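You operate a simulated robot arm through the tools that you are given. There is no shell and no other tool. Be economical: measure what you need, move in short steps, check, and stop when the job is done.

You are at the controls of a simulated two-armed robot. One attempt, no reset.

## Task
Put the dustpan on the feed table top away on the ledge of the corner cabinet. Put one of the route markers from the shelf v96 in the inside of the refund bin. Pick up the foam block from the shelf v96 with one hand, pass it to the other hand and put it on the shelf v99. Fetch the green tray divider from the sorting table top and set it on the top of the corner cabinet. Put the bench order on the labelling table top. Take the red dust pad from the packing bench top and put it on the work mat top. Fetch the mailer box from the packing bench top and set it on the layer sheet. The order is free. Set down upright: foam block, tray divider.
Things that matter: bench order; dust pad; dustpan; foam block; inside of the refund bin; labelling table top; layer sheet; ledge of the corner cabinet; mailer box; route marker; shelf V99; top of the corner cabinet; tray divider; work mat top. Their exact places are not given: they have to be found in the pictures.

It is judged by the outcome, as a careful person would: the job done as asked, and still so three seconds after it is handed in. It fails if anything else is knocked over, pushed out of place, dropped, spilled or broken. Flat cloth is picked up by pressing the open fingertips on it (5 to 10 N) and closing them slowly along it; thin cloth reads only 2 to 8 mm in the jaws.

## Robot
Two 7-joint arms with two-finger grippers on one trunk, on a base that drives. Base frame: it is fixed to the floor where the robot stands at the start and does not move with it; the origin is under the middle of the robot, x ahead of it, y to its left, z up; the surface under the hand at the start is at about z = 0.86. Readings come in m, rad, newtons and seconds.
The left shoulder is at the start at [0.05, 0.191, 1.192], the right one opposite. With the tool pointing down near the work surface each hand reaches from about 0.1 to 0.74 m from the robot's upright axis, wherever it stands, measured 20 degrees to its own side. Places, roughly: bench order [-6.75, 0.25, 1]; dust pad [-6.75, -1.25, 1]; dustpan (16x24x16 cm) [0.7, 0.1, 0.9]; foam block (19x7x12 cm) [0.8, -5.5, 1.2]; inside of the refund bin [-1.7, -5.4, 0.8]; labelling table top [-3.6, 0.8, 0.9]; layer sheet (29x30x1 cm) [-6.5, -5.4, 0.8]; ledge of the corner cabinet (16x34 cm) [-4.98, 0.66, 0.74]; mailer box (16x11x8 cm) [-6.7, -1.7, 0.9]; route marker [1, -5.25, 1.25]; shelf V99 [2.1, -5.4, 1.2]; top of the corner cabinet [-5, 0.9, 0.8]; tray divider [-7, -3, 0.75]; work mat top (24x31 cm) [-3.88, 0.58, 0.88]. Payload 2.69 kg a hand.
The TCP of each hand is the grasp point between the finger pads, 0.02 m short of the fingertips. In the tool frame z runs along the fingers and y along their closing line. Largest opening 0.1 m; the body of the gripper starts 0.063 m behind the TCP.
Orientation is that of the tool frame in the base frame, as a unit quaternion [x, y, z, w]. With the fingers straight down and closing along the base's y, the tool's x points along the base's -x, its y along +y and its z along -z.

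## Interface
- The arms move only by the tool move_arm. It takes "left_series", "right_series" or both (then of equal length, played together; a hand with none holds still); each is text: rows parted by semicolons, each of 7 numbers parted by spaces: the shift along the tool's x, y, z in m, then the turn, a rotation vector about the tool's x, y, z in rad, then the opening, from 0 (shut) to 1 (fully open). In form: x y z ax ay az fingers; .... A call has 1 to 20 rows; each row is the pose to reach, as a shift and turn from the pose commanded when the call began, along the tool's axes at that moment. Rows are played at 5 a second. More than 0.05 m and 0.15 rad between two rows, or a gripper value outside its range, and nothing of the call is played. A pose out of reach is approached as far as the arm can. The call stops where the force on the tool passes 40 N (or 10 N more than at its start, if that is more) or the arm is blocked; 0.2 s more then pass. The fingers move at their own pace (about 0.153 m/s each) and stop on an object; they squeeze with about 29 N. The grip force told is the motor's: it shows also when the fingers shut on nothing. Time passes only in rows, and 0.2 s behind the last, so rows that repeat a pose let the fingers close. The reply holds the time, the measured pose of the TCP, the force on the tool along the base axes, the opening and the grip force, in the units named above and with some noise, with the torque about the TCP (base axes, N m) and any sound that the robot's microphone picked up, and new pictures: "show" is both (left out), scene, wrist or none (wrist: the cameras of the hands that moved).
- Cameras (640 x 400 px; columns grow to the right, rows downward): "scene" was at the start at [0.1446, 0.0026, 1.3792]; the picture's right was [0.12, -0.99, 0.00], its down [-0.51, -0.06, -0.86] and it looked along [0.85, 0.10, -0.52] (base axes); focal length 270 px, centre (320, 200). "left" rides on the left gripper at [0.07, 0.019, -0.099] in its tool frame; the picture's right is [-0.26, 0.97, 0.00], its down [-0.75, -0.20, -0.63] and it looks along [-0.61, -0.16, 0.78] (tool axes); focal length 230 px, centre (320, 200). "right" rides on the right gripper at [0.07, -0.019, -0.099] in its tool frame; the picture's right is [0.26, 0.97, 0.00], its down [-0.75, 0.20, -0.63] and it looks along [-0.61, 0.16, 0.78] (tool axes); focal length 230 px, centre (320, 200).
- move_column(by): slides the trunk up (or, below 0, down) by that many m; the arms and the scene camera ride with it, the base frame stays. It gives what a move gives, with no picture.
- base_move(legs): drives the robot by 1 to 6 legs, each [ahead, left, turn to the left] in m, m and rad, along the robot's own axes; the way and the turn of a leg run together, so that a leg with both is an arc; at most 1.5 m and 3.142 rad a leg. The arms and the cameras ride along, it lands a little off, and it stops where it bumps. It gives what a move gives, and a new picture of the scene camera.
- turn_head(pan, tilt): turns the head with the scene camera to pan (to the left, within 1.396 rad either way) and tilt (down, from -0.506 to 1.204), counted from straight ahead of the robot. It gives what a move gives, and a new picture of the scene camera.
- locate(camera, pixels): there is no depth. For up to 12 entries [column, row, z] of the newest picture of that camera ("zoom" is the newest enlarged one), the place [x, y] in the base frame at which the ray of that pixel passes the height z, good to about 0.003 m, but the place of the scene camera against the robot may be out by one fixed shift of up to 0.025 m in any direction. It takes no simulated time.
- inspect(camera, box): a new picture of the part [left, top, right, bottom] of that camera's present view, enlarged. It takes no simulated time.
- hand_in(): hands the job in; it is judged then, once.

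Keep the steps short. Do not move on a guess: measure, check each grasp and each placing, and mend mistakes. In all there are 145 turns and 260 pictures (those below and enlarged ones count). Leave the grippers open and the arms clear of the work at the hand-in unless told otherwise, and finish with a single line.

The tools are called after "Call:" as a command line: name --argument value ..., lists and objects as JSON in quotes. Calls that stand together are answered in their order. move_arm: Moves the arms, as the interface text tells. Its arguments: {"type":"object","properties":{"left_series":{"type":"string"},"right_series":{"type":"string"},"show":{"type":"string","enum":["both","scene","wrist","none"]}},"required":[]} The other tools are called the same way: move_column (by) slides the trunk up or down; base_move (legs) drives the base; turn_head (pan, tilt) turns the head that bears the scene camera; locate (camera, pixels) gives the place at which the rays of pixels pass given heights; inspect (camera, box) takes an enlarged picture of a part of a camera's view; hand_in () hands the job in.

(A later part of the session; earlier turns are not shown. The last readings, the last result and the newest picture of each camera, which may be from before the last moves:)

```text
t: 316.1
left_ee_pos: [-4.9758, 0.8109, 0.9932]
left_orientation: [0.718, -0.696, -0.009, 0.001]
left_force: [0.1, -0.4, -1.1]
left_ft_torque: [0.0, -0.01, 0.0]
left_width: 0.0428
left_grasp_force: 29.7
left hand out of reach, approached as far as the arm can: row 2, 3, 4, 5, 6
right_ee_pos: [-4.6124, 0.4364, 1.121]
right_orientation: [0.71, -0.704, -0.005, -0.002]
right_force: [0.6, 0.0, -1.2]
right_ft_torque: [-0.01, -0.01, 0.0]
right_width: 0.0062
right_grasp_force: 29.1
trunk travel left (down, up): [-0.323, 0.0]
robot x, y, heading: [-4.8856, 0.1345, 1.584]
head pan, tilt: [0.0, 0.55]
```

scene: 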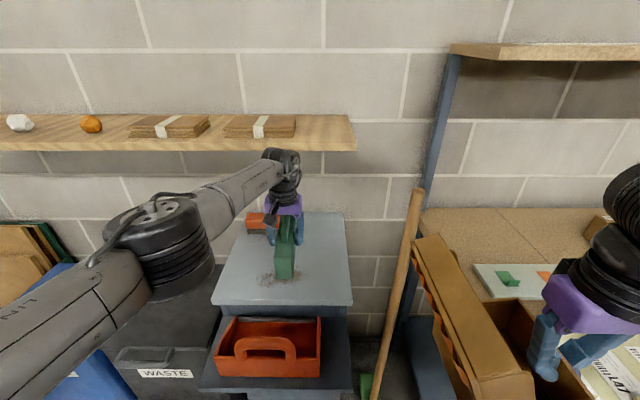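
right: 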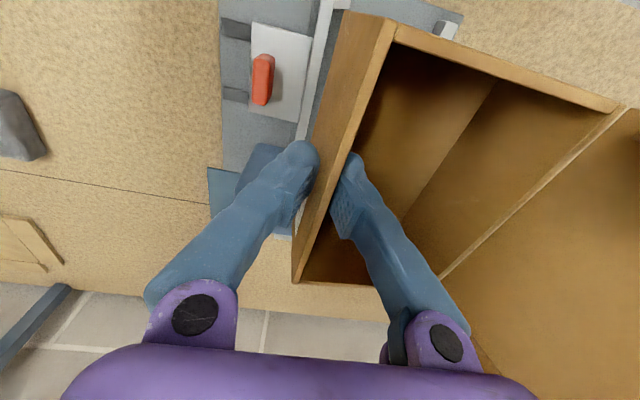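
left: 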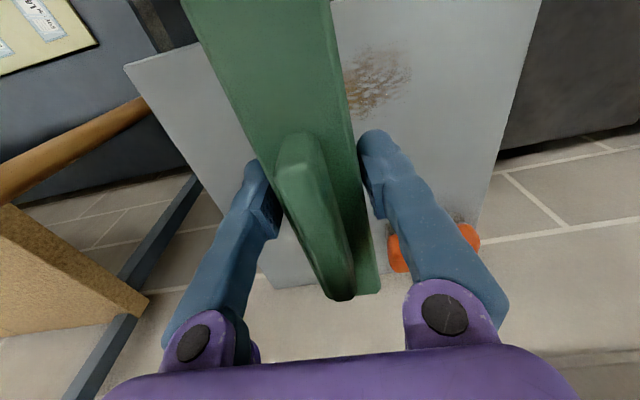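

Call:
locate --camera "left" --pixels '[[395, 265, 0.86], [470, 225, 0.88], [270, 285, 0.84], [540, 5, 0.84], [125, 65, 0.84], [478, 222, 0.84]]'

Call:
base_move --legs '[[0.045, 0, 0]]'

Call:
move_column --by -0.03

```text
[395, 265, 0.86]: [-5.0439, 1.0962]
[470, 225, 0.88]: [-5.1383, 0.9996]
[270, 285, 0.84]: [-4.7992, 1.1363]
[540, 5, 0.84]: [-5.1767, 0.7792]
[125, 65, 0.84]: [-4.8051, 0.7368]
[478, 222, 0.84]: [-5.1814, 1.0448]
```

```text
t: 317.2
left_ee_pos: [-4.9768, 0.8513, 0.992]
left_orientation: [0.718, -0.696, -0.006, 0.002]
left_force: [1.1, 0.4, -1.3]
left_ft_torque: [-0.05, 0.01, 0.0]
left_width: 0.0431
left_grasp_force: 28.5
right_ee_pos: [-4.6163, 0.479, 1.1232]
right_orientation: [0.711, -0.703, -0.005, -0.004]
right_force: [0.0, -0.5, -1.4]
right_ft_torque: [0.01, -0.03, -0.01]
right_width: 0.0061
right_grasp_force: 29.0
trunk travel left (down, up): [-0.323, 0.0]
robot x, y, heading: [-4.8828, 0.183, 1.578]
head pan, tilt: [0.0, 0.55]
stopped in leg 1: the robot was blocked; the commanded pose is now the measured one
```

scene: 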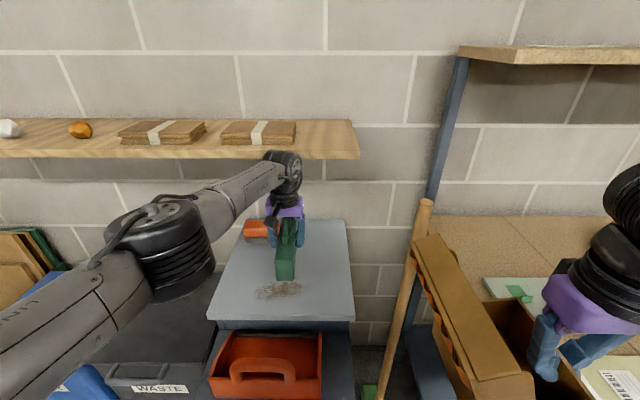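

```text
t: 317.9
left_ee_pos: [-4.9763, 0.8534, 0.9599]
left_orientation: [0.717, -0.697, -0.005, 0.004]
left_force: [0.5, -0.6, -1.4]
left_ft_torque: [0.0, 0.02, 0.01]
left_width: 0.0427
left_grasp_force: 28.6
right_ee_pos: [-4.6141, 0.4827, 1.0918]
right_orientation: [0.712, -0.703, -0.004, -0.002]
right_force: [-0.1, 0.3, -0.9]
right_ft_torque: [0.01, -0.07, 0.03]
right_width: 0.0059
right_grasp_force: 28.6
trunk travel left (down, up): [-0.293, 0.03]
robot x, y, heading: [-4.882, 0.1784, 1.582]
head pan, tilt: [0.0, 0.55]
```

The base touched something low but the hands read no force. I continue to lower in small steps.

Call:
move_column --by -0.02

Call:
move_arm --left_series "0 0 0 0 0 0 0" --show "wrist"

Call:
inspect --camera "scene" --box '[200, 130, 480, 400]'

```text
t: 318.6
left_ee_pos: [-4.9767, 0.8528, 0.9398]
left_orientation: [0.717, -0.698, -0.005, 0.004]
left_force: [-0.3, -0.3, -1.1]
left_ft_torque: [0.02, 0.0, 0.0]
left_width: 0.0431
left_grasp_force: 29.3
right_ee_pos: [-4.6152, 0.4825, 1.0714]
right_orientation: [0.711, -0.703, -0.006, -0.002]
right_force: [-1.0, -0.6, -1.7]
right_ft_torque: [0.04, -0.07, -0.01]
right_width: 0.0058
right_grasp_force: 28.8
trunk travel left (down, up): [-0.273, 0.05]
robot x, y, heading: [-4.8824, 0.1824, 1.582]
head pan, tilt: [0.0, 0.55]
```

```text
t: 319.0
left_ee_pos: [-4.9754, 0.8543, 0.9381]
left_orientation: [0.716, -0.698, -0.005, 0.005]
left_force: [0.4, -0.1, 0.0]
left_ft_torque: [0.01, -0.01, -0.01]
left_width: 0.0433
left_grasp_force: 29.1
right_ee_pos: [-4.6147, 0.4837, 1.072]
right_orientation: [0.711, -0.703, -0.006, -0.003]
right_force: [-1.0, -0.1, -1.2]
right_ft_torque: [0.02, -0.04, -0.01]
right_width: 0.006
right_grasp_force: 29.1
trunk travel left (down, up): [-0.273, 0.05]
robot x, y, heading: [-4.884, 0.1832, 1.581]
head pan, tilt: [0.0, 0.55]
```

left: 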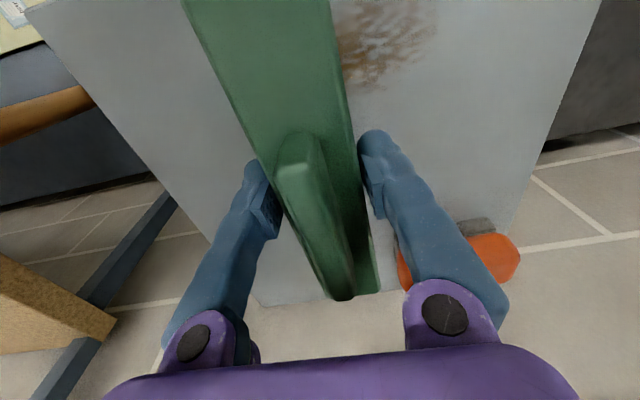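

```text
1.48 times, centred on (340, 265) of scene
```

zoom: 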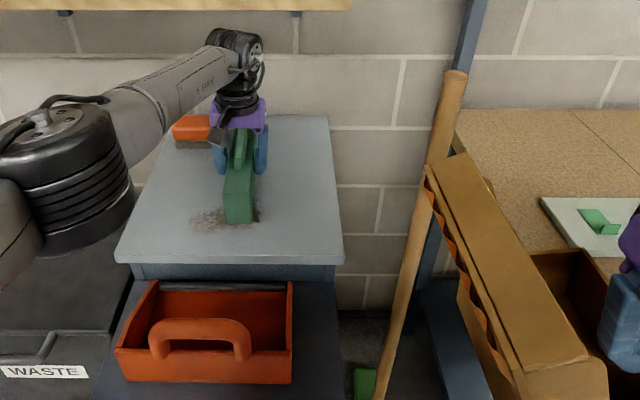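

Call:
move_column --by -0.012

Call:
move_arm --left_series "0 0 0.004 0 0 0 0; 0 0 0.008 0 0 0 0; 0 0 0.008 0 0 0 0" --show "none"

```text
t: 319.6
left_ee_pos: [-4.9759, 0.8534, 0.927]
left_orientation: [0.717, -0.697, -0.006, 0.004]
left_force: [0.0, -0.2, -0.7]
left_ft_torque: [-0.01, -0.01, 0.01]
left_width: 0.0429
left_grasp_force: 28.8
right_ee_pos: [-4.6149, 0.4827, 1.0586]
right_orientation: [0.712, -0.703, -0.004, -0.002]
right_force: [-1.1, 0.4, -0.4]
right_ft_torque: [0.01, -0.09, -0.02]
right_width: 0.0061
right_grasp_force: 29.1
trunk travel left (down, up): [-0.261, 0.062]
robot x, y, heading: [-4.884, 0.1805, 1.576]
head pan, tilt: [0.0, 0.55]
```

```text
t: 320.4
left_ee_pos: [-4.9775, 0.8527, 0.9176]
left_orientation: [0.717, -0.697, -0.006, 0.004]
left_force: [-0.6, 0.2, -1.6]
left_ft_torque: [-0.01, -0.01, -0.02]
left_width: 0.0427
left_grasp_force: 29.1
right_ee_pos: [-4.6151, 0.4833, 1.0598]
right_orientation: [0.712, -0.702, -0.005, -0.002]
right_force: [-0.4, -0.2, -1.5]
right_ft_torque: [0.01, -0.07, 0.0]
right_width: 0.0059
right_grasp_force: 29.1
trunk travel left (down, up): [-0.261, 0.062]
robot x, y, heading: [-4.8813, 0.1827, 1.583]
head pan, tilt: [0.0, 0.55]
```

Call:
move_arm --left_series "0 0 0.004 0 0 0 0; 0 0 0.008 0 0 0 0; 0 0 0.012 0 0 0 0; 0 0 0.016 0 0 0 0; 0 0 0.016 0 0 0 0" --show "none"

```text
t: 321.6
left_ee_pos: [-4.9761, 0.8511, 0.9035]
left_orientation: [0.716, -0.698, -0.007, 0.002]
left_force: [0.2, 0.7, 5.9]
left_ft_torque: [0.71, -0.11, -0.01]
left_width: 0.0427
left_grasp_force: 29.4
right_ee_pos: [-4.6151, 0.4839, 1.0613]
right_orientation: [0.712, -0.703, -0.005, -0.003]
right_force: [-0.7, 0.0, -1.2]
right_ft_torque: [0.02, -0.07, -0.01]
right_width: 0.0057
right_grasp_force: 29.0
trunk travel left (down, up): [-0.261, 0.062]
robot x, y, heading: [-4.8805, 0.1778, 1.579]
head pan, tilt: [0.0, 0.55]
```

Contact (≈7 N up). I open and lift with the arm straight up.

Call:
move_arm --left_series "0 0 0.001 0 0 0 0.6; 0 0 0.001 0 0 0 0.8; 0 0 0.001 0 0 0 0.8; 0 0 -0.03 0 0 0 0.8; 0 0 -0.07 0 0 0 0.8; 0 0 -0.11 0 0 0 0.8; 0.03 0 -0.14 0 0 0 0.8; 0.07 0.02 -0.16 0 0 0 1; 0.11 0.04 -0.17 0 0 0 1; 0.15 0.06 -0.18 0 0 0 1; 0.19 0.08 -0.18 0 0 0 1" --show "scene"

Call:
inspect --camera "scene" --box '[200, 150, 440, 400]'

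```text
t: 323.9
left_ee_pos: [-4.976, 0.7988, 0.9906]
left_orientation: [0.712, -0.691, 0.084, 0.094]
left_force: [-0.9, -0.6, 0.6]
left_ft_torque: [0.01, -0.02, -0.01]
left_width: 0.0999
left_grasp_force: 0.0
left hand out of reach, approached as far as the arm can: row 5, 6, 7, 8, 9, 10, 11
right_ee_pos: [-4.6135, 0.4762, 1.0625]
right_orientation: [0.71, -0.704, -0.006, -0.006]
right_force: [-0.1, 0.4, -1.2]
right_ft_torque: [-0.02, -0.04, -0.01]
right_width: 0.0057
right_grasp_force: 28.3
trunk travel left (down, up): [-0.261, 0.062]
robot x, y, heading: [-4.8822, 0.1823, 1.581]
head pan, tilt: [0.0, 0.55]
stopped in row 11 (left hand): the arm was blocked; the commanded pose is now the measured one
```

scene: 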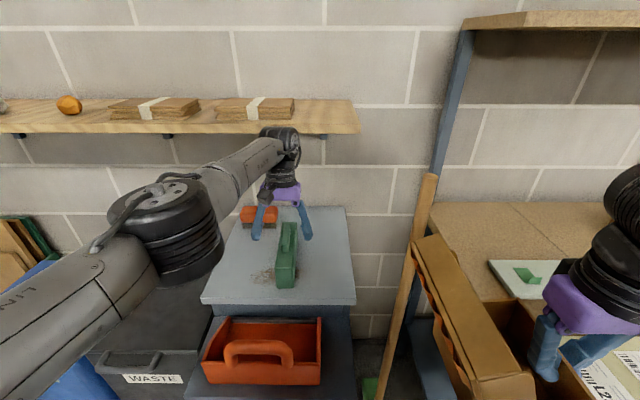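

```text
1.60 times, centred on (320, 275) of scene
```

zoom: 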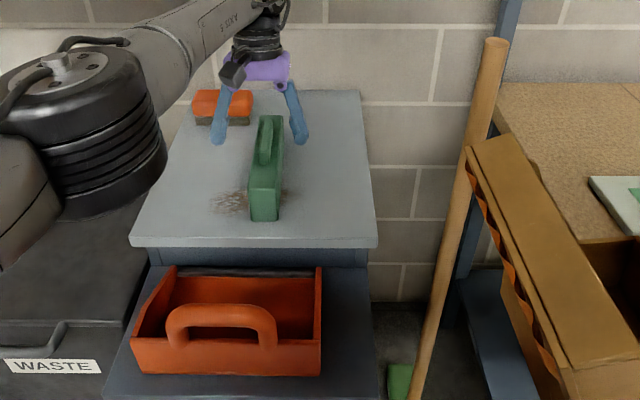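

Divider stands upright. The wrist met the shelf above, so I lower 1 cm and back the base straight out.

Call:
move_column --by -0.012

Call:
base_move --legs '[[-0.35, 0, 0]]'

```text
t: 324.5
left_ee_pos: [-4.9781, 0.8048, 0.9759]
left_orientation: [0.714, -0.688, 0.086, 0.094]
left_force: [0.1, -0.9, -0.2]
left_ft_torque: [0.01, 0.01, 0.01]
left_width: 0.1
left_grasp_force: 0.1
right_ee_pos: [-4.6135, 0.4813, 1.0481]
right_orientation: [0.71, -0.704, -0.004, -0.004]
right_force: [0.2, 0.0, -0.3]
right_ft_torque: [0.02, -0.07, 0.0]
right_width: 0.006
right_grasp_force: 29.3
trunk travel left (down, up): [-0.249, 0.074]
robot x, y, heading: [-4.8859, 0.1806, 1.58]
head pan, tilt: [0.0, 0.55]
```

```text
t: 326.7
left_ee_pos: [-4.9775, 0.4592, 0.9738]
left_orientation: [0.715, -0.687, 0.087, 0.094]
left_force: [-0.2, 0.6, 0.4]
left_ft_torque: [0.05, 0.02, 0.0]
left_width: 0.0999
left_grasp_force: 0.1
right_ee_pos: [-4.6117, 0.137, 1.048]
right_orientation: [0.712, -0.702, -0.004, -0.003]
right_force: [0.7, 0.5, -0.4]
right_ft_torque: [0.01, -0.03, 0.01]
right_width: 0.0059
right_grasp_force: 29.1
trunk travel left (down, up): [-0.249, 0.074]
robot x, y, heading: [-4.8768, -0.1633, 1.587]
head pan, tilt: [0.0, 0.55]
```

scene: 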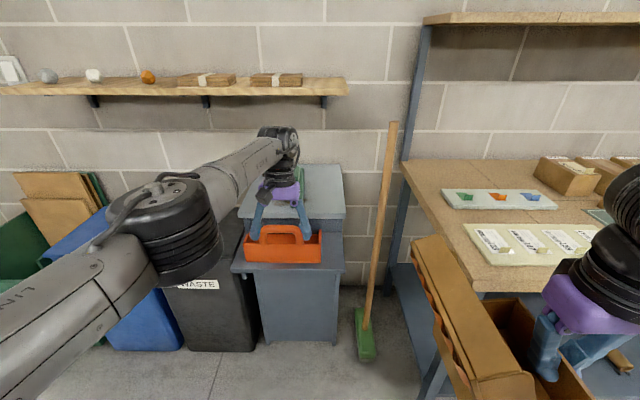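

All stands well. I straighten the left hand, then drive south toward the layer sheet.

Call:
base_move --legs '[[-0.45, 0, 0], [0, 0, 1.56], [0.4, 1.4, 0], [0.3, 1.4, 0], [0, 1.2, 0]]'

Call:
move_arm --left_series "0.03 0.02 -0.03 0 -0.12 0.014 1; 0.06 0.04 -0.06 0.01 -0.24 0.028 1; 0.09 0.06 -0.09 0.011 -0.257 0.028 1; 0.12 0.08 -0.11 0.011 -0.257 0.028 1" --show "none"

Call:
turn_head --pan 0.6 --tilt 0.5

```text
t: 367.6
left_ee_pos: [-6.3856, -4.6261, 0.975]
left_orientation: [0.992, -0.017, 0.128, 0.011]
left_force: [0.3, -0.4, 1.0]
left_ft_torque: [0.02, 0.03, 0.05]
left_width: 0.1
left_grasp_force: 0.1
right_ee_pos: [-6.0372, -4.2846, 1.0477]
right_orientation: [1.0, -0.03, -0.005, 0.001]
right_force: [-0.6, -0.5, -1.3]
right_ft_torque: [0.04, -0.03, 0.0]
right_width: 0.0059
right_grasp_force: 29.2
trunk travel left (down, up): [-0.249, 0.074]
robot x, y, heading: [-5.7541, -4.5746, 3.081]
head pan, tilt: [0.0, 0.55]
```

scene: 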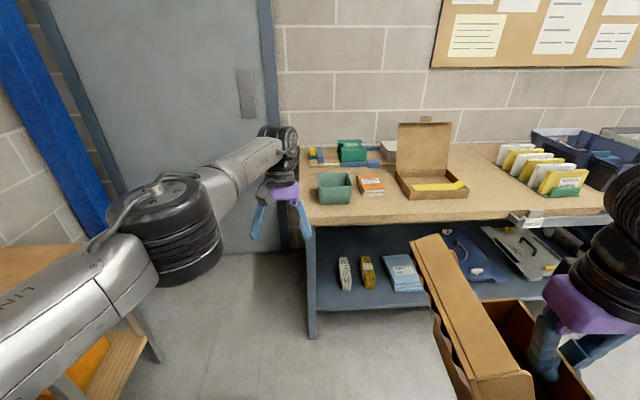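

```text
t: 368.6
left_ee_pos: [-6.2989, -4.7055, 1.114]
left_orientation: [1.0, -0.029, 0.0, 0.002]
left_force: [1.5, 1.5, 0.2]
left_ft_torque: [-0.13, 0.18, -0.02]
left_width: 0.0999
left_grasp_force: 0.1
left hand out of reach, approached as far as the arm can: row 1, 2
right_ee_pos: [-6.0357, -4.2844, 1.0464]
right_orientation: [0.999, -0.031, -0.006, 0.002]
right_force: [0.6, 0.6, -1.5]
right_ft_torque: [0.01, 0.03, -0.04]
right_width: 0.0059
right_grasp_force: 28.9
trunk travel left (down, up): [-0.249, 0.074]
robot x, y, heading: [-5.7536, -4.574, 3.076]
head pan, tilt: [0.0, 0.55]
```

```text
t: 369.6
left_ee_pos: [-6.3034, -4.7093, 1.1124]
left_orientation: [1.0, -0.024, 0.002, 0.0]
left_force: [-0.3, -0.3, 0.2]
left_ft_torque: [0.03, -0.01, -0.02]
left_width: 0.1001
left_grasp_force: 0.0
right_ee_pos: [-6.0369, -4.2851, 1.0465]
right_orientation: [1.0, -0.031, -0.006, 0.001]
right_force: [-0.2, 0.6, -1.1]
right_ft_torque: [0.07, 0.0, 0.01]
right_width: 0.0061
right_grasp_force: 29.4
trunk travel left (down, up): [-0.249, 0.074]
robot x, y, heading: [-5.7571, -4.574, 3.076]
head pan, tilt: [0.6, 0.499]
```

scene: 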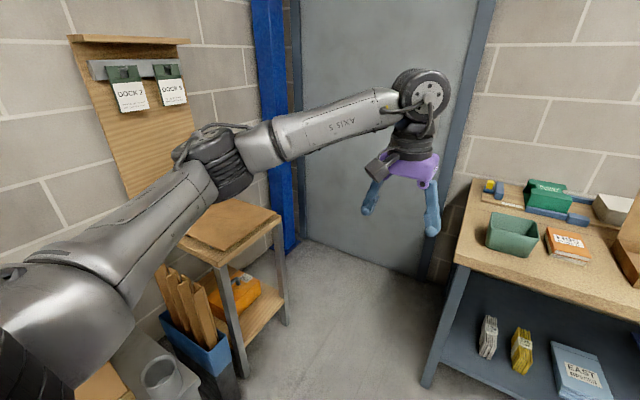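

The layer sheet lies on a small cart near (235,225), by the south wall. I turn to face -y and move in front of it.

Call:
base_move --legs '[[0, 0, 1.636], [0.2, -0.53, 0]]'

Call:
turn_head --pan -0.2 --tilt 0.75

```text
t: 378.7
left_ee_pos: [-6.1201, -5.305, 1.1121]
left_orientation: [0.708, 0.706, 0.002, 0.001]
left_force: [-0.2, -0.8, 0.2]
left_ft_torque: [0.04, -0.03, 0.01]
left_width: 0.1001
left_grasp_force: 0.1
right_ee_pos: [-6.5568, -5.069, 1.047]
right_orientation: [0.708, 0.707, -0.003, 0.004]
right_force: [-0.4, 0.0, -1.4]
right_ft_torque: [0.01, 0.08, -0.04]
right_width: 0.0059
right_grasp_force: 29.1
trunk travel left (down, up): [-0.249, 0.074]
robot x, y, heading: [-6.2812, -4.7705, -1.575]
head pan, tilt: [0.6, 0.499]
```

scene: 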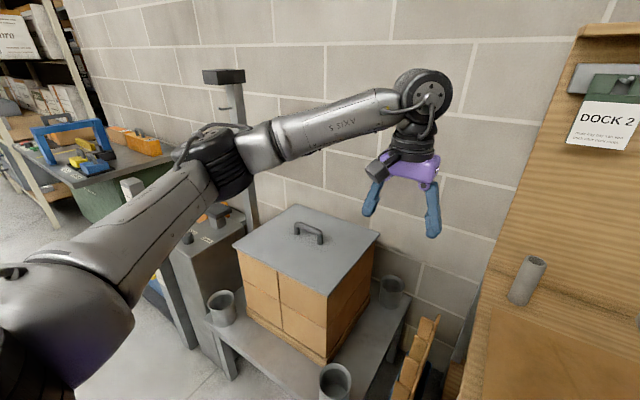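

```text
t: 379.8
left_ee_pos: [-6.1194, -5.305, 1.1123]
left_orientation: [0.708, 0.706, 0.001, 0.002]
left_force: [0.5, -0.2, 0.5]
left_ft_torque: [-0.02, -0.02, 0.01]
left_width: 0.1
left_grasp_force: 0.0
right_ee_pos: [-6.5576, -5.0696, 1.0471]
right_orientation: [0.707, 0.707, -0.003, 0.004]
right_force: [0.0, 0.5, -1.4]
right_ft_torque: [0.02, 0.03, -0.01]
right_width: 0.0059
right_grasp_force: 29.2
trunk travel left (down, up): [-0.249, 0.074]
robot x, y, heading: [-6.2854, -4.7742, -1.573]
head pan, tilt: [-0.201, 0.75]
```

scene: 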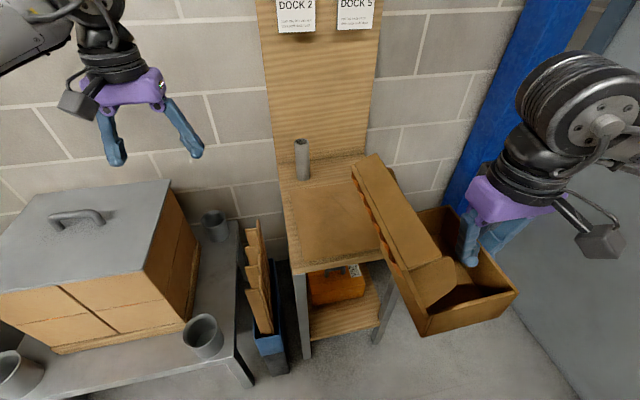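

Call:
inspect --camera "scene" --box '[250, 130, 440, 310]'

Call:
locate --camera "scene" --pixels '[[291, 260, 0.8], [291, 266, 0.79], [372, 252, 0.8], [288, 190, 0.8], [302, 178, 0.8], [388, 258, 0.79], [365, 185, 0.8]]'

Call:
inspect --camera "right" --box '[0, 0, 640, 400]'

```text
2.22 times, centred on (345, 220) of scene
```

zoom: 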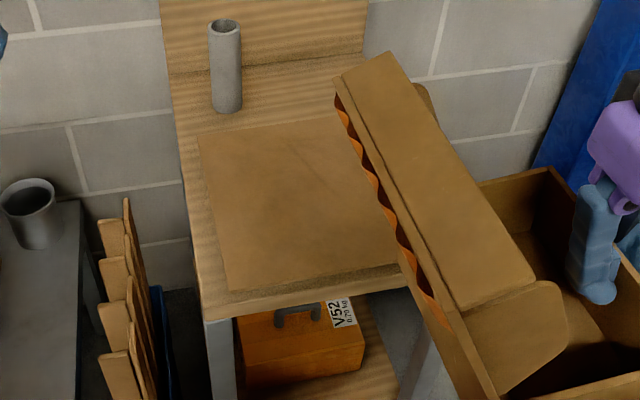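

```text
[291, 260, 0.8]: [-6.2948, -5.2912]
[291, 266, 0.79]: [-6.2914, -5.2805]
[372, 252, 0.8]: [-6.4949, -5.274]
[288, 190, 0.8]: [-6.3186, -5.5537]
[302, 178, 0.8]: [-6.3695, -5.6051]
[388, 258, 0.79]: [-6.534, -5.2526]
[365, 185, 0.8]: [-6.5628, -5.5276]
```

```text
1.00 times, centred on (320, 200) of right (not enlarged: the box is as wide or as high as the picture)
```

zoom: 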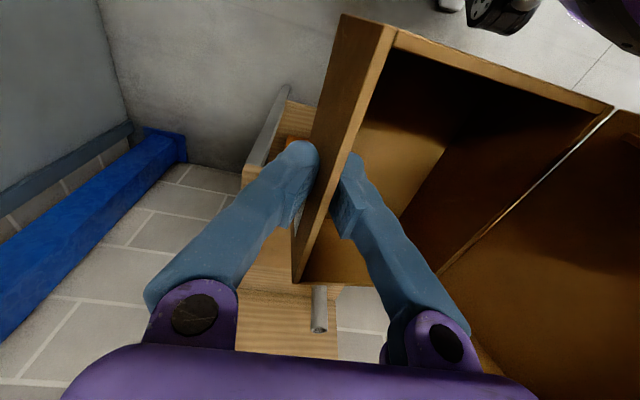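

Sheet centre ≈ (-6.48, -5.42). I move the hand to (-6.535, -5.42) keeping height.

Call:
move_arm --right_series "-0.04 0.01 0 0 0 0 0; -0.08 0.022 0 0 0 0 0; -0.12 0.022 0 0 0 0 0; -0.16 0.022 0 0 0 0 0; -0.2 0.022 0 0 0 0 0; -0.24 0.022 0 0 0 0 0; -0.28 0.022 0 0 0 0 0; -0.32 0.022 0.02 0 0 0 0; -0.35 0.022 0.05 0 0 0 0; -0.35 0.022 0.08 0 0 0 0; -0.35 0.022 0.08 0 0 0 0" --show "both"

```text
t: 382.2
left_ee_pos: [-6.1206, -5.3051, 1.1118]
left_orientation: [0.708, 0.706, 0.002, 0.001]
left_force: [0.7, 0.8, -0.6]
left_ft_torque: [0.01, 0.01, -0.03]
left_width: 0.1001
left_grasp_force: 0.1
right_ee_pos: [-6.5358, -5.4199, 0.9709]
right_orientation: [0.707, 0.707, -0.003, 0.004]
right_force: [-0.3, -0.6, 0.3]
right_ft_torque: [-0.02, 0.07, 0.01]
right_width: 0.0061
right_grasp_force: 29.1
trunk travel left (down, up): [-0.249, 0.074]
robot x, y, heading: [-6.2812, -4.7712, -1.57]
head pan, tilt: [-0.201, 0.75]
```

scene: 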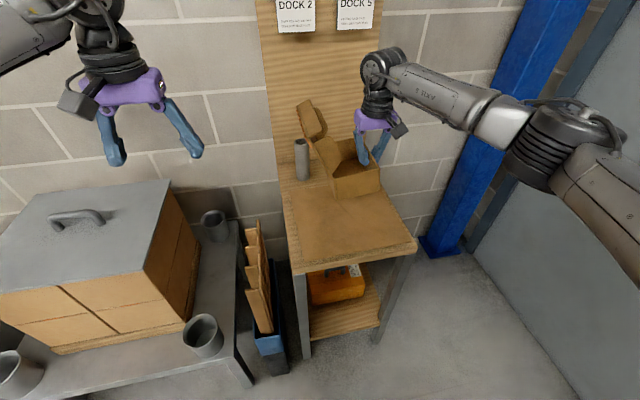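
right: 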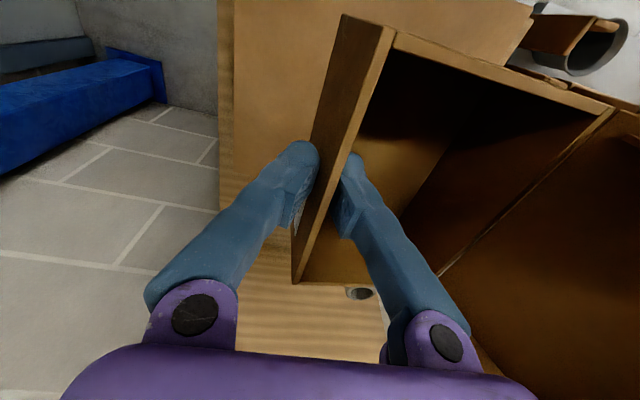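

Call:
locate --camera "right" --pixels '[[233, 120, 0.81], [225, 200, 0.81], [268, 255, 0.81], [350, 293, 0.9], [295, 283, 0.91], [533, 15, 0.81]]'

Call:
inspect --camera "scene" --box '[250, 80, 440, 270]'

```text
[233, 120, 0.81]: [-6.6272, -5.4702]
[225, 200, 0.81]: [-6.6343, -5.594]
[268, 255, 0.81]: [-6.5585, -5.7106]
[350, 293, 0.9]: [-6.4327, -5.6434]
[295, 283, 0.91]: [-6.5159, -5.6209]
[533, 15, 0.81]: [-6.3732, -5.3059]
```

```text
2.11 times, centred on (345, 175) of scene
```

zoom: 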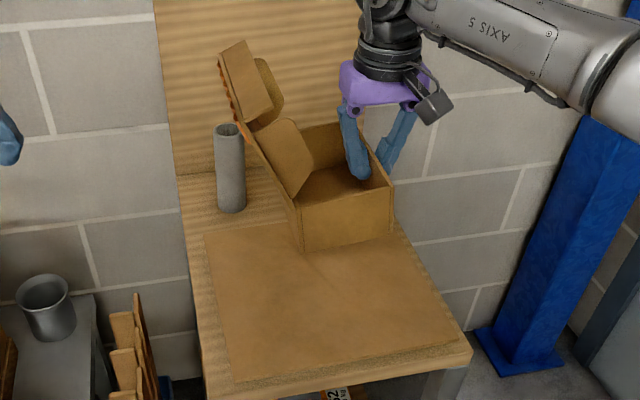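

Call:
locate --camera "scene" --pixels '[[304.7, 262.7, 0.8], [412.8, 243.7, 0.8], [290.5, 186.8, 0.8], [380, 182, 0.8], [338, 196, 0.91], [303, 178, 0.8], [302, 142, 0.9]]'

Call:
inspect --camera "right" --box '[200, 80, 400, 320]'

```text
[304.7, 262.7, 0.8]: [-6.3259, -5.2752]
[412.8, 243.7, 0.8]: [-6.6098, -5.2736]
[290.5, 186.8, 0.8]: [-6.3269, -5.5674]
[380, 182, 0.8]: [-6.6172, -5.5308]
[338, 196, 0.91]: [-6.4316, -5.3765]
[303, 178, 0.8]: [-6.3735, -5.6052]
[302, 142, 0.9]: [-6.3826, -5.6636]
```

```text
1.67 times, centred on (300, 200) of right
```

zoom: 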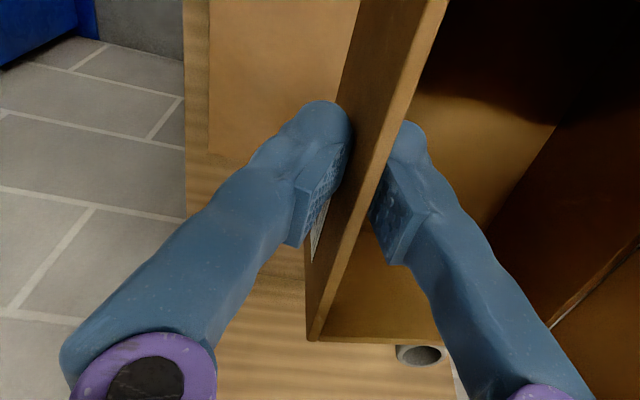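

Box will land well inside the sheet. I lower until contact.

Call:
move_arm --right_series "0 0 0.03 0 0 0 0; 0 0 0.06 0 0 0 0; 0 0 0.08 0 0 0 0; 0 0 0.088 0 0 0 0; 0 0 0.094 0 0 0 0; 0 0 0.1 0 0 0 0; 0 0 0.1 0 0 0 0" --show "none"

```text
t: 383.8
left_ee_pos: [-6.1198, -5.3045, 1.1141]
left_orientation: [0.709, 0.706, 0.002, 0.001]
left_force: [-0.6, -0.5, -0.2]
left_ft_torque: [0.0, 0.04, -0.02]
left_width: 0.1
left_grasp_force: 0.1
right_ee_pos: [-6.5357, -5.4204, 0.8707]
right_orientation: [0.707, 0.707, -0.003, 0.004]
right_force: [0.3, 0.4, -1.2]
right_ft_torque: [-0.02, 0.04, 0.0]
right_width: 0.0062
right_grasp_force: 29.1
trunk travel left (down, up): [-0.249, 0.074]
robot x, y, heading: [-6.2843, -4.7693, -1.573]
head pan, tilt: [-0.201, 0.75]
```

Call:
move_arm --right_series "0 0 0.005 0 0 0 0; 0 0 0.01 0 0 0 0; 0 0 0.014 0 0 0 0; 0 0 0.018 0 0 0 0; 0 0 0.018 0 0 0 0" --show "none"

```text
t: 385.0
left_ee_pos: [-6.1203, -5.3043, 1.1114]
left_orientation: [0.709, 0.705, 0.002, 0.001]
left_force: [0.9, -0.1, 0.3]
left_ft_torque: [-0.03, 0.0, 0.02]
left_width: 0.1002
left_grasp_force: 0.1
right_ee_pos: [-6.5358, -5.4223, 0.8528]
right_orientation: [0.708, 0.707, -0.003, 0.004]
right_force: [-0.4, -0.2, -1.4]
right_ft_torque: [-0.01, 0.03, 0.01]
right_width: 0.0061
right_grasp_force: 28.9
trunk travel left (down, up): [-0.249, 0.074]
robot x, y, heading: [-6.2865, -4.7673, -1.576]
head pan, tilt: [-0.201, 0.75]
```

Call:
move_arm --right_series "0 0 0.006 0 0 0 0; 0 0 0.012 0 0 0 0; 0 0 0.018 0 0 0 0; 0 0 0.024 0 0 0 0; 0 0 0.03 0 0 0 0; 0 0 0.03 0 0 0 0" --show "scene"

```text
t: 386.4
left_ee_pos: [-6.1195, -5.3055, 1.1133]
left_orientation: [0.708, 0.706, 0.001, 0.001]
left_force: [0.8, -0.1, 0.5]
left_ft_torque: [0.0, -0.02, 0.0]
left_width: 0.0998
left_grasp_force: 0.1
right_ee_pos: [-6.5363, -5.4201, 0.8232]
right_orientation: [0.708, 0.706, -0.003, 0.004]
right_force: [-0.8, -0.2, -1.0]
right_ft_torque: [-0.04, 0.02, -0.04]
right_width: 0.0062
right_grasp_force: 29.1
trunk travel left (down, up): [-0.249, 0.074]
robot x, y, heading: [-6.2825, -4.7729, -1.573]
head pan, tilt: [-0.201, 0.75]
```

scene: 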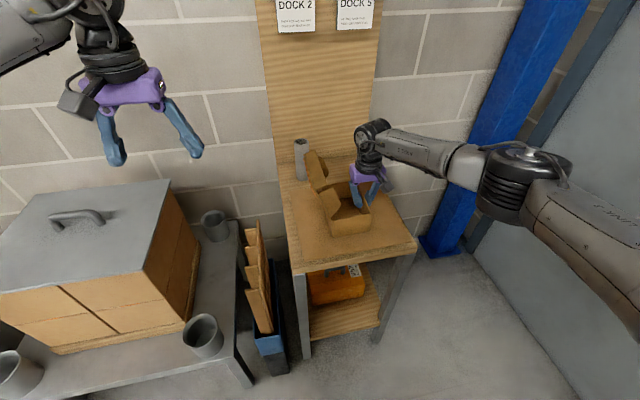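

No contact yet, so the sheet is lower (≈0.75) and its centre farther (≈-5.46). I shift 3.5 cm forward and continue down.

Call:
move_arm --right_series "-0.02 0 0 0 0 0 0; -0.035 0 0.004 0 0 0 0; -0.035 0 0.01 0 0 0 0; -0.035 0 0.016 0 0 0 0; -0.035 0 0.022 0 0 0 0; -0.035 0 0.028 0 0 0 0; -0.035 0 0.028 0 0 0 0" --show "none"

```text
t: 388.0
left_ee_pos: [-6.1191, -5.3033, 1.1149]
left_orientation: [0.708, 0.706, -0.001, 0.002]
left_force: [0.7, 0.2, 0.3]
left_ft_torque: [-0.02, -0.04, -0.02]
left_width: 0.0999
left_grasp_force: 0.0
right_ee_pos: [-6.5351, -5.4473, 0.8152]
right_orientation: [0.707, 0.707, -0.007, 0.008]
right_force: [-2.7, -6.4, 27.5]
right_ft_torque: [-0.08, 0.03, 0.02]
right_width: 0.0058
right_grasp_force: 28.9
right hand out of reach, approached as far as the arm can: row 2, 3, 4, 5, 6, 7
trunk travel left (down, up): [-0.249, 0.074]
robot x, y, heading: [-6.2883, -4.7693, -1.574]
head pan, tilt: [-0.201, 0.75]
```

Contact (≈28 N). I look before releasing.

Call:
inspect --camera "scene" --box '[260, 110, 440, 280]'

Call:
inspect --camera "right" --box '[0, 0, 640, 400]'

```text
2.35 times, centred on (350, 195) of scene
```

zoom: 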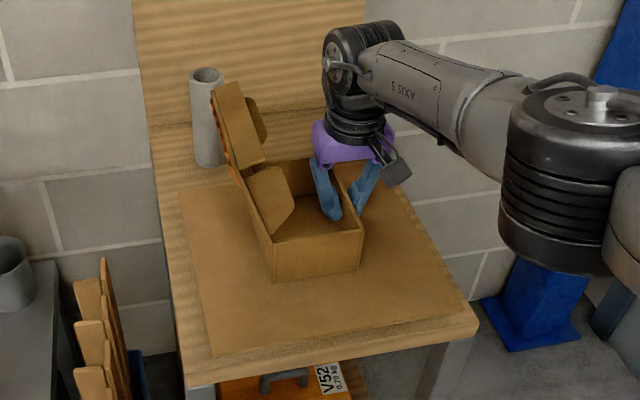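

```text
1.00 times, centred on (320, 200) of right (not enlarged: the box is as wide or as high as the picture)
```

zoom: 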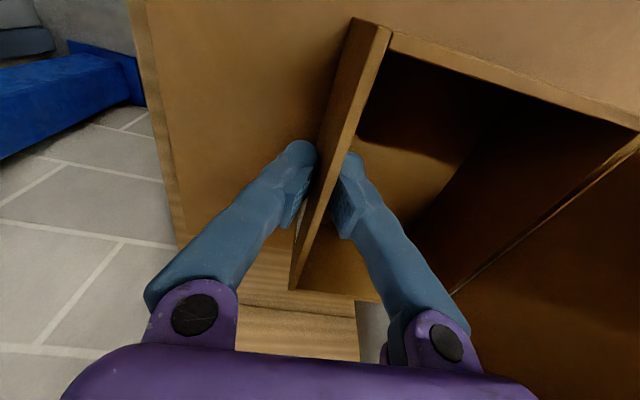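

Call:
locate --camera "scene" --pixels '[[331, 230, 0.755], [367, 224, 0.755], [304.5, 261, 0.755], [412, 245, 0.755], [290.5, 191, 0.755], [382, 183, 0.755]]'

Call:
move_arm --right_series "0 0 0 0 0 0 0" --show "wrist"

Call:
locate --camera "right" --pixels '[[292, 288, 0.815], [181, 238, 0.755], [178, 215, 0.755], [355, 20, 0.815]]'

```text
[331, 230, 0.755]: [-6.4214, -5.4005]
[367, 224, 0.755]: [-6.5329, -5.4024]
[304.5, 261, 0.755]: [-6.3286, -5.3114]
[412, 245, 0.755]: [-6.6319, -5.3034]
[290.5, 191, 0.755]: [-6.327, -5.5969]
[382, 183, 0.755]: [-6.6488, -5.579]
```

```text
t: 388.4
left_ee_pos: [-6.1179, -5.3035, 1.1135]
left_orientation: [0.708, 0.706, -0.001, 0.001]
left_force: [0.8, 0.2, 0.4]
left_ft_torque: [0.01, 0.0, 0.02]
left_width: 0.1001
left_grasp_force: 0.1
right_ee_pos: [-6.5352, -5.4482, 0.813]
right_orientation: [0.707, 0.707, -0.007, 0.007]
right_force: [-1.6, -9.0, 28.6]
right_ft_torque: [-0.34, 0.02, 0.06]
right_width: 0.0059
right_grasp_force: 29.4
trunk travel left (down, up): [-0.249, 0.074]
robot x, y, heading: [-6.282, -4.7728, -1.572]
head pan, tilt: [-0.201, 0.75]
```

right: 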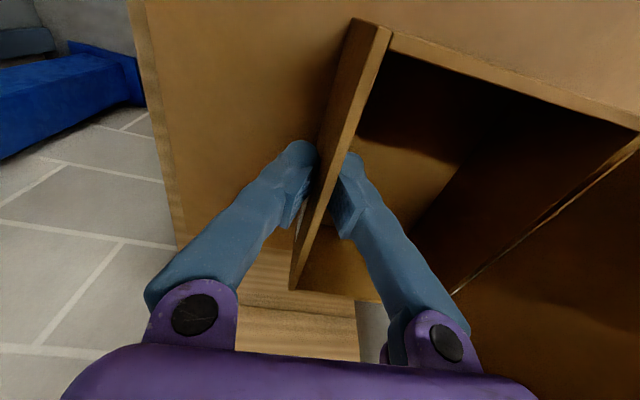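

```text
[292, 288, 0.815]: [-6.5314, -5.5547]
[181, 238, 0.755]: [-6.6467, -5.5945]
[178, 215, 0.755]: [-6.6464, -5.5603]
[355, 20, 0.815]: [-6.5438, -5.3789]
```

Box sits fully on the sheet (y -5.38..-5.555 within -5.31..-5.59). Release and lift.

Call:
move_arm --right_series "0 0 0 0 0 0 0.3; 0 0 0 0 0 0 0.5; 0 0 -0.02 0 0 0 0.5; 0 0 -0.06 0 0 0 0.5; 0 0 -0.1 0 0 0 0.5; 0 0 -0.14 0 0 0 0.5; 0 0 -0.18 0 0 0 0.5; 0.04 0 -0.21 0 0 0 0.8; 0.08 0 -0.24 0 0 0 1; 0.12 0 -0.27 0 0 0 1; 0.16 0 -0.27 0 0 0 1; 0.2 0 -0.27 0 0 0 1; 0.24 0 -0.27 0 0 0 1; 0.28 0 -0.27 0 0 0 1" --show "scene"

```text
t: 391.4
left_ee_pos: [-6.1199, -5.304, 1.1125]
left_orientation: [0.709, 0.706, 0.0, 0.002]
left_force: [0.3, 1.1, -0.5]
left_ft_torque: [-0.01, -0.03, 0.0]
left_width: 0.1001
left_grasp_force: 0.1
right_ee_pos: [-6.5374, -5.163, 1.0753]
right_orientation: [0.708, 0.707, -0.003, 0.004]
right_force: [0.8, 0.4, 0.2]
right_ft_torque: [-0.03, -0.01, -0.01]
right_width: 0.1001
right_grasp_force: 0.1
trunk travel left (down, up): [-0.249, 0.074]
robot x, y, heading: [-6.2811, -4.7696, -1.573]
head pan, tilt: [-0.201, 0.75]
```

scene: 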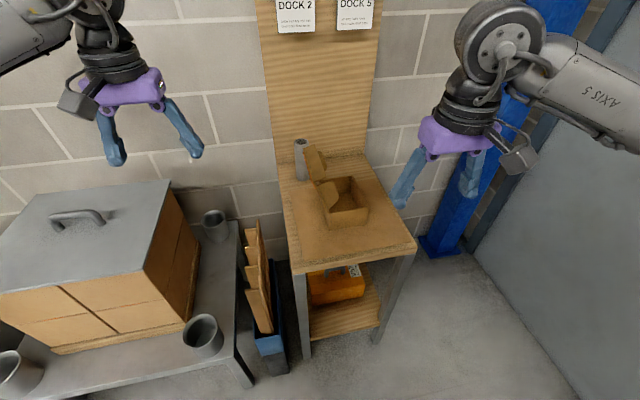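

The mailer stands on the layer sheet. Next the shelves in the south-east: I back out, turn to face +x and look.

Call:
base_move --legs '[[-0.75, 0, 0], [0, 0, 1.571], [1.2, 0, 0]]'

Call:
turn_head --pan -0.2 --tilt 0.3

```text
t: 405.0
left_ee_pos: [-4.5434, -3.8834, 1.113]
left_orientation: [0.006, 1.0, 0.003, 0.001]
left_force: [0.2, 0.2, 0.0]
left_ft_torque: [-0.02, -0.02, 0.01]
left_width: 0.1003
left_grasp_force: 0.0
right_ee_pos: [-4.689, -4.2999, 1.0749]
right_orientation: [0.005, 1.0, 0.001, 0.006]
right_force: [1.1, 0.6, 0.0]
right_ft_torque: [-0.02, 0.04, 0.0]
right_width: 0.1001
right_grasp_force: 0.0
trunk travel left (down, up): [-0.249, 0.074]
robot x, y, heading: [-5.0798, -4.0446, -0.012]
head pan, tilt: [-0.201, 0.75]
```

scene: 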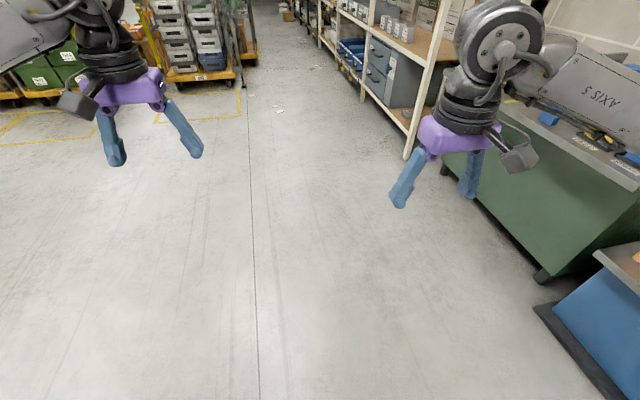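

```text
t: 405.9
left_ee_pos: [-4.5445, -3.8832, 1.1127]
left_orientation: [0.006, 1.0, 0.001, 0.0]
left_force: [1.3, 0.0, -0.1]
left_ft_torque: [0.01, -0.02, 0.01]
left_width: 0.1
left_grasp_force: 0.0
right_ee_pos: [-4.689, -4.299, 1.075]
right_orientation: [0.006, 1.0, 0.001, 0.005]
right_force: [0.3, 0.2, -0.2]
right_ft_torque: [-0.01, 0.01, 0.01]
right_width: 0.1002
right_grasp_force: 0.1
trunk travel left (down, up): [-0.249, 0.074]
robot x, y, heading: [-5.0828, -4.0446, -0.013]
head pan, tilt: [-0.201, 0.3]
```

scene: 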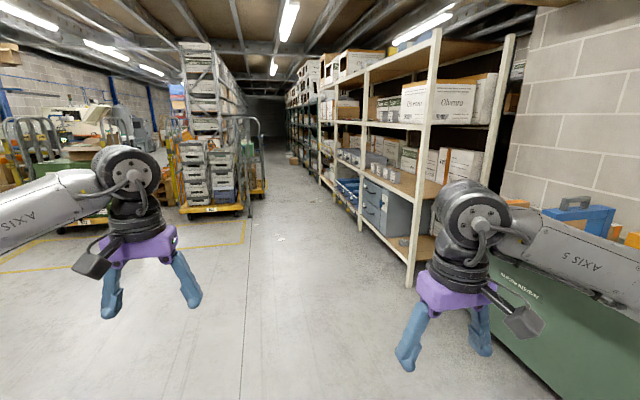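

A clear aisle runs along +x. I drive down its middle (y ≈ -4.45) to the shelves near x ≈ 0.8.

Call:
base_move --legs '[[0.3, -0.4, 0.012], [1.45, 0, 0], [1.45, 0, 0], [1.45, 0, 0], [1.0, 0, 0]]'

Call:
turn_head --pan -1.1 --tilt 0.25

```text
t: 428.1
left_ee_pos: [-0.28, -4.292, 1.1176]
left_orientation: [0.002, 1.0, 0.005, 0.003]
left_force: [0.1, 0.5, 0.2]
left_ft_torque: [-0.03, 0.01, 0.01]
left_width: 0.0999
left_grasp_force: 0.1
right_ee_pos: [-0.4159, -4.7074, 1.0754]
right_orientation: [-0.003, 1.0, 0.003, 0.008]
right_force: [-0.3, -0.4, 0.3]
right_ft_torque: [-0.02, -0.04, -0.02]
right_width: 0.1
right_grasp_force: 0.0
trunk travel left (down, up): [-0.249, 0.074]
robot x, y, heading: [-0.8075, -4.4535, 0.005]
head pan, tilt: [-0.201, 0.3]
stopped in leg 4: the robot was blocked; the commanded pose is now the measured one
```

scene: 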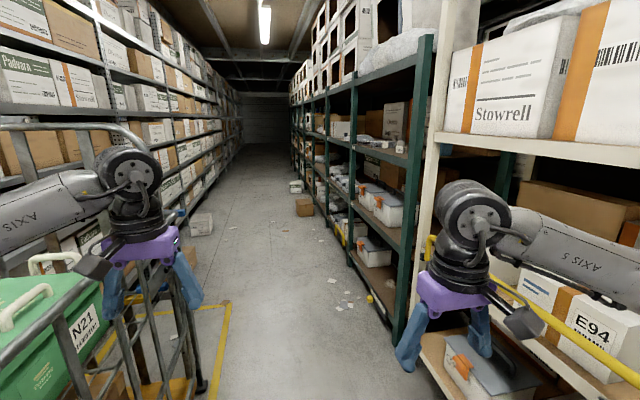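

```text
t: 429.4
left_ee_pos: [-0.2774, -4.2931, 1.1151]
left_orientation: [0.001, 1.0, 0.005, 0.002]
left_force: [0.1, -0.3, -0.1]
left_ft_torque: [-0.01, 0.0, -0.01]
left_width: 0.1
left_grasp_force: 0.1
right_ee_pos: [-0.4155, -4.7084, 1.0769]
right_orientation: [-0.002, 1.0, 0.004, 0.008]
right_force: [0.0, 0.2, 0.7]
right_ft_torque: [0.01, -0.01, 0.02]
right_width: 0.1001
right_grasp_force: 0.0
trunk travel left (down, up): [-0.249, 0.074]
robot x, y, heading: [-0.8076, -4.451, 0.001]
head pan, tilt: [-1.1, 0.25]
```

scene: 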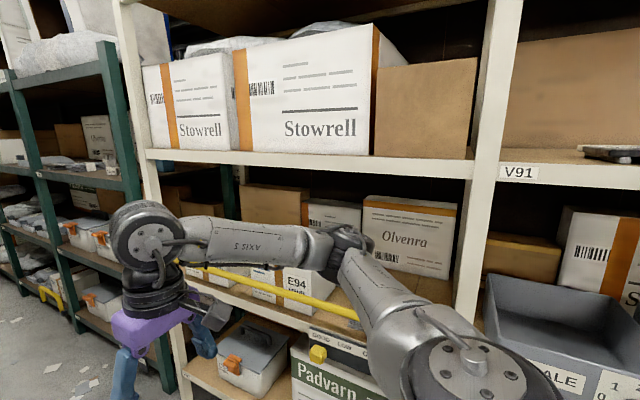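

A roll cage narrows the aisle on the left. I tuck the hands in, turn to face the shelves (-y) and strafe along.

Call:
move_arm --left_series "0.05 0 -0.01 0 0 0 1; 0.1 0 -0.02 0 0 0 1; 0.15 0 -0.03 0 0 0 1; 0.2 0 -0.04 0 0 0 1; 0.23 0 -0.05 0 0 0 1" --right_series "0.02 0 -0.02 0 0 0 1; 0.04 0 -0.04 0 0 0 1; 0.06 0 -0.06 0 0 0 1; 0.08 0 -0.08 0 0 0 1; 0.09 0 -0.09 0 0 0 1" --show "none"

Call:
base_move --legs '[[-0.2, -0.1, 0], [0, 0, -1.571], [0, 0.9, 0], [0, 0.85, 0]]'

Call:
turn_head --pan 0.0 --tilt 0.35

```text
refused: row 1 steps farther than a row can; nothing moved
```

```text
t: 450.1
left_ee_pos: [0.8961, -5.1025, 1.1119]
left_orientation: [0.709, 0.705, 0.003, 0.0]
left_force: [-0.9, -0.5, 0.4]
left_ft_torque: [-0.02, 0.0, -0.01]
left_width: 0.0999
left_grasp_force: 0.1
right_ee_pos: [0.4789, -4.9645, 1.076]
right_orientation: [0.706, 0.709, -0.002, 0.004]
right_force: [-0.8, -0.1, 0.5]
right_ft_torque: [0.0, 0.02, 0.02]
right_width: 0.1001
right_grasp_force: 0.1
trunk travel left (down, up): [-0.249, 0.074]
robot x, y, heading: [0.7311, -4.5659, -1.572]
head pan, tilt: [-1.1, 0.25]
```

scene: 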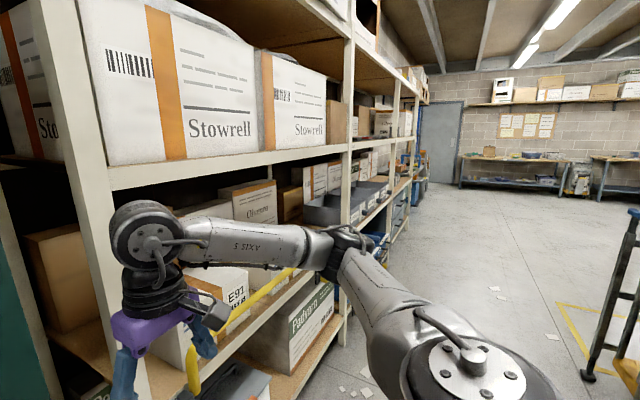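

```text
t: 451.4
left_ee_pos: [0.8943, -5.1014, 1.1112]
left_orientation: [0.709, 0.705, 0.003, 0.001]
left_force: [-0.2, -0.9, -0.4]
left_ft_torque: [0.0, 0.03, 0.0]
left_width: 0.1
left_grasp_force: 0.2
right_ee_pos: [0.48, -4.9639, 1.0755]
right_orientation: [0.705, 0.709, -0.002, 0.004]
right_force: [0.5, 0.8, 0.1]
right_ft_torque: [-0.04, -0.02, -0.01]
right_width: 0.1001
right_grasp_force: 0.1
trunk travel left (down, up): [-0.249, 0.074]
robot x, y, heading: [0.729, -4.569, -1.569]
head pan, tilt: [0.0, 0.351]
```

scene: 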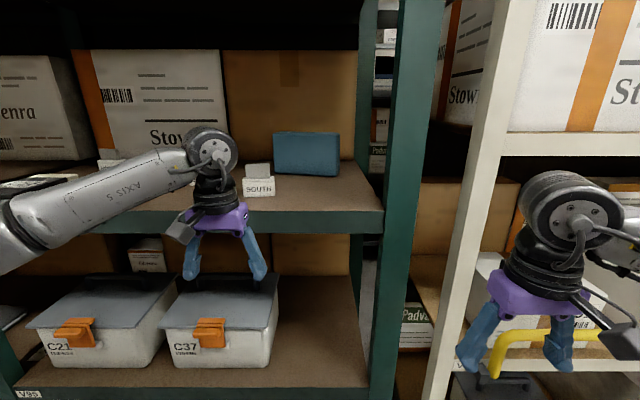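

The blue foam block is at (306,153), and a "SOUTH" route marker at (258,180). I enlarge and measure.

Call:
inspect --camera "scene" --box '[80, 110, 400, 250]'

Call:
locate --camera "scene" --pixels '[[276, 172, 1.14], [339, 176, 1.14], [274, 133, 1.26], [340, 133, 1.26], [246, 196, 1.14], [275, 195, 1.14], [384, 210, 1.14], [250, 209, 1.14], [270, 165, 1.2]]'

```text
2.00 times, centred on (240, 180) of scene
```

zoom: 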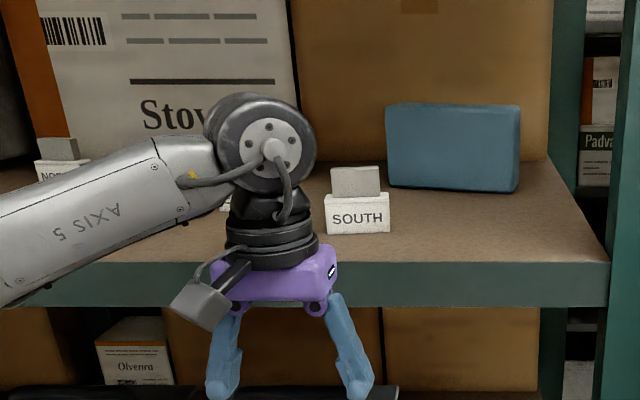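

```text
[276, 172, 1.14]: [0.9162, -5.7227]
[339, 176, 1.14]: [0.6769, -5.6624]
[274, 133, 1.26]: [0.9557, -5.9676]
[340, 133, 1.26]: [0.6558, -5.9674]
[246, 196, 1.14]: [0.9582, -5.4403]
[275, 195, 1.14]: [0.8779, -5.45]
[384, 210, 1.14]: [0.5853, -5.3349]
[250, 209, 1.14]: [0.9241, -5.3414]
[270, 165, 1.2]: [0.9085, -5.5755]
```

The block's thin side (7 cm) faces me, so I need the hand turned ~90°. I test whether the left hand turns the other way (counter-clockwise) without losing reach.

Call:
move_arm --left_series "0.04 0 -0.02 0 0 -0.14 1; 0.04 0 -0.02 0 0 -0.28 1; 0.04 0 -0.02 0 0 -0.42 1; 0.04 0 -0.02 0 0 -0.56 1; 0.04 0 -0.02 0 0 -0.7 1; 0.04 0 -0.02 0 0 -0.84 1; 0.04 0 -0.02 0 0 -0.98 1; 0.04 0 -0.02 0 0 -1.12 1; 0.04 0 -0.02 0 0 -1.26 1; 0.04 0 -0.02 0 0 -1.4 1; 0.04 0 -0.02 0 0 -1.54 1; 0.04 0 -0.02 0 0 -1.68 1; 0.04 0 -0.02 0 0 -1.815 1" --show "none"

```text
t: 454.2
left_ee_pos: [0.8956, -5.0615, 1.1302]
left_orientation: [-0.12, 0.993, 0.001, 0.002]
left_force: [-0.2, -0.9, 0.2]
left_ft_torque: [0.0, 0.04, -0.01]
left_width: 0.1002
left_grasp_force: 0.0
right_ee_pos: [0.4802, -4.964, 1.075]
right_orientation: [0.705, 0.709, -0.002, 0.004]
right_force: [0.7, -0.7, -0.5]
right_ft_torque: [-0.01, -0.01, 0.02]
right_width: 0.0999
right_grasp_force: 0.1
trunk travel left (down, up): [-0.249, 0.074]
robot x, y, heading: [0.7286, -4.5711, -1.571]
head pan, tilt: [0.0, 0.351]
```

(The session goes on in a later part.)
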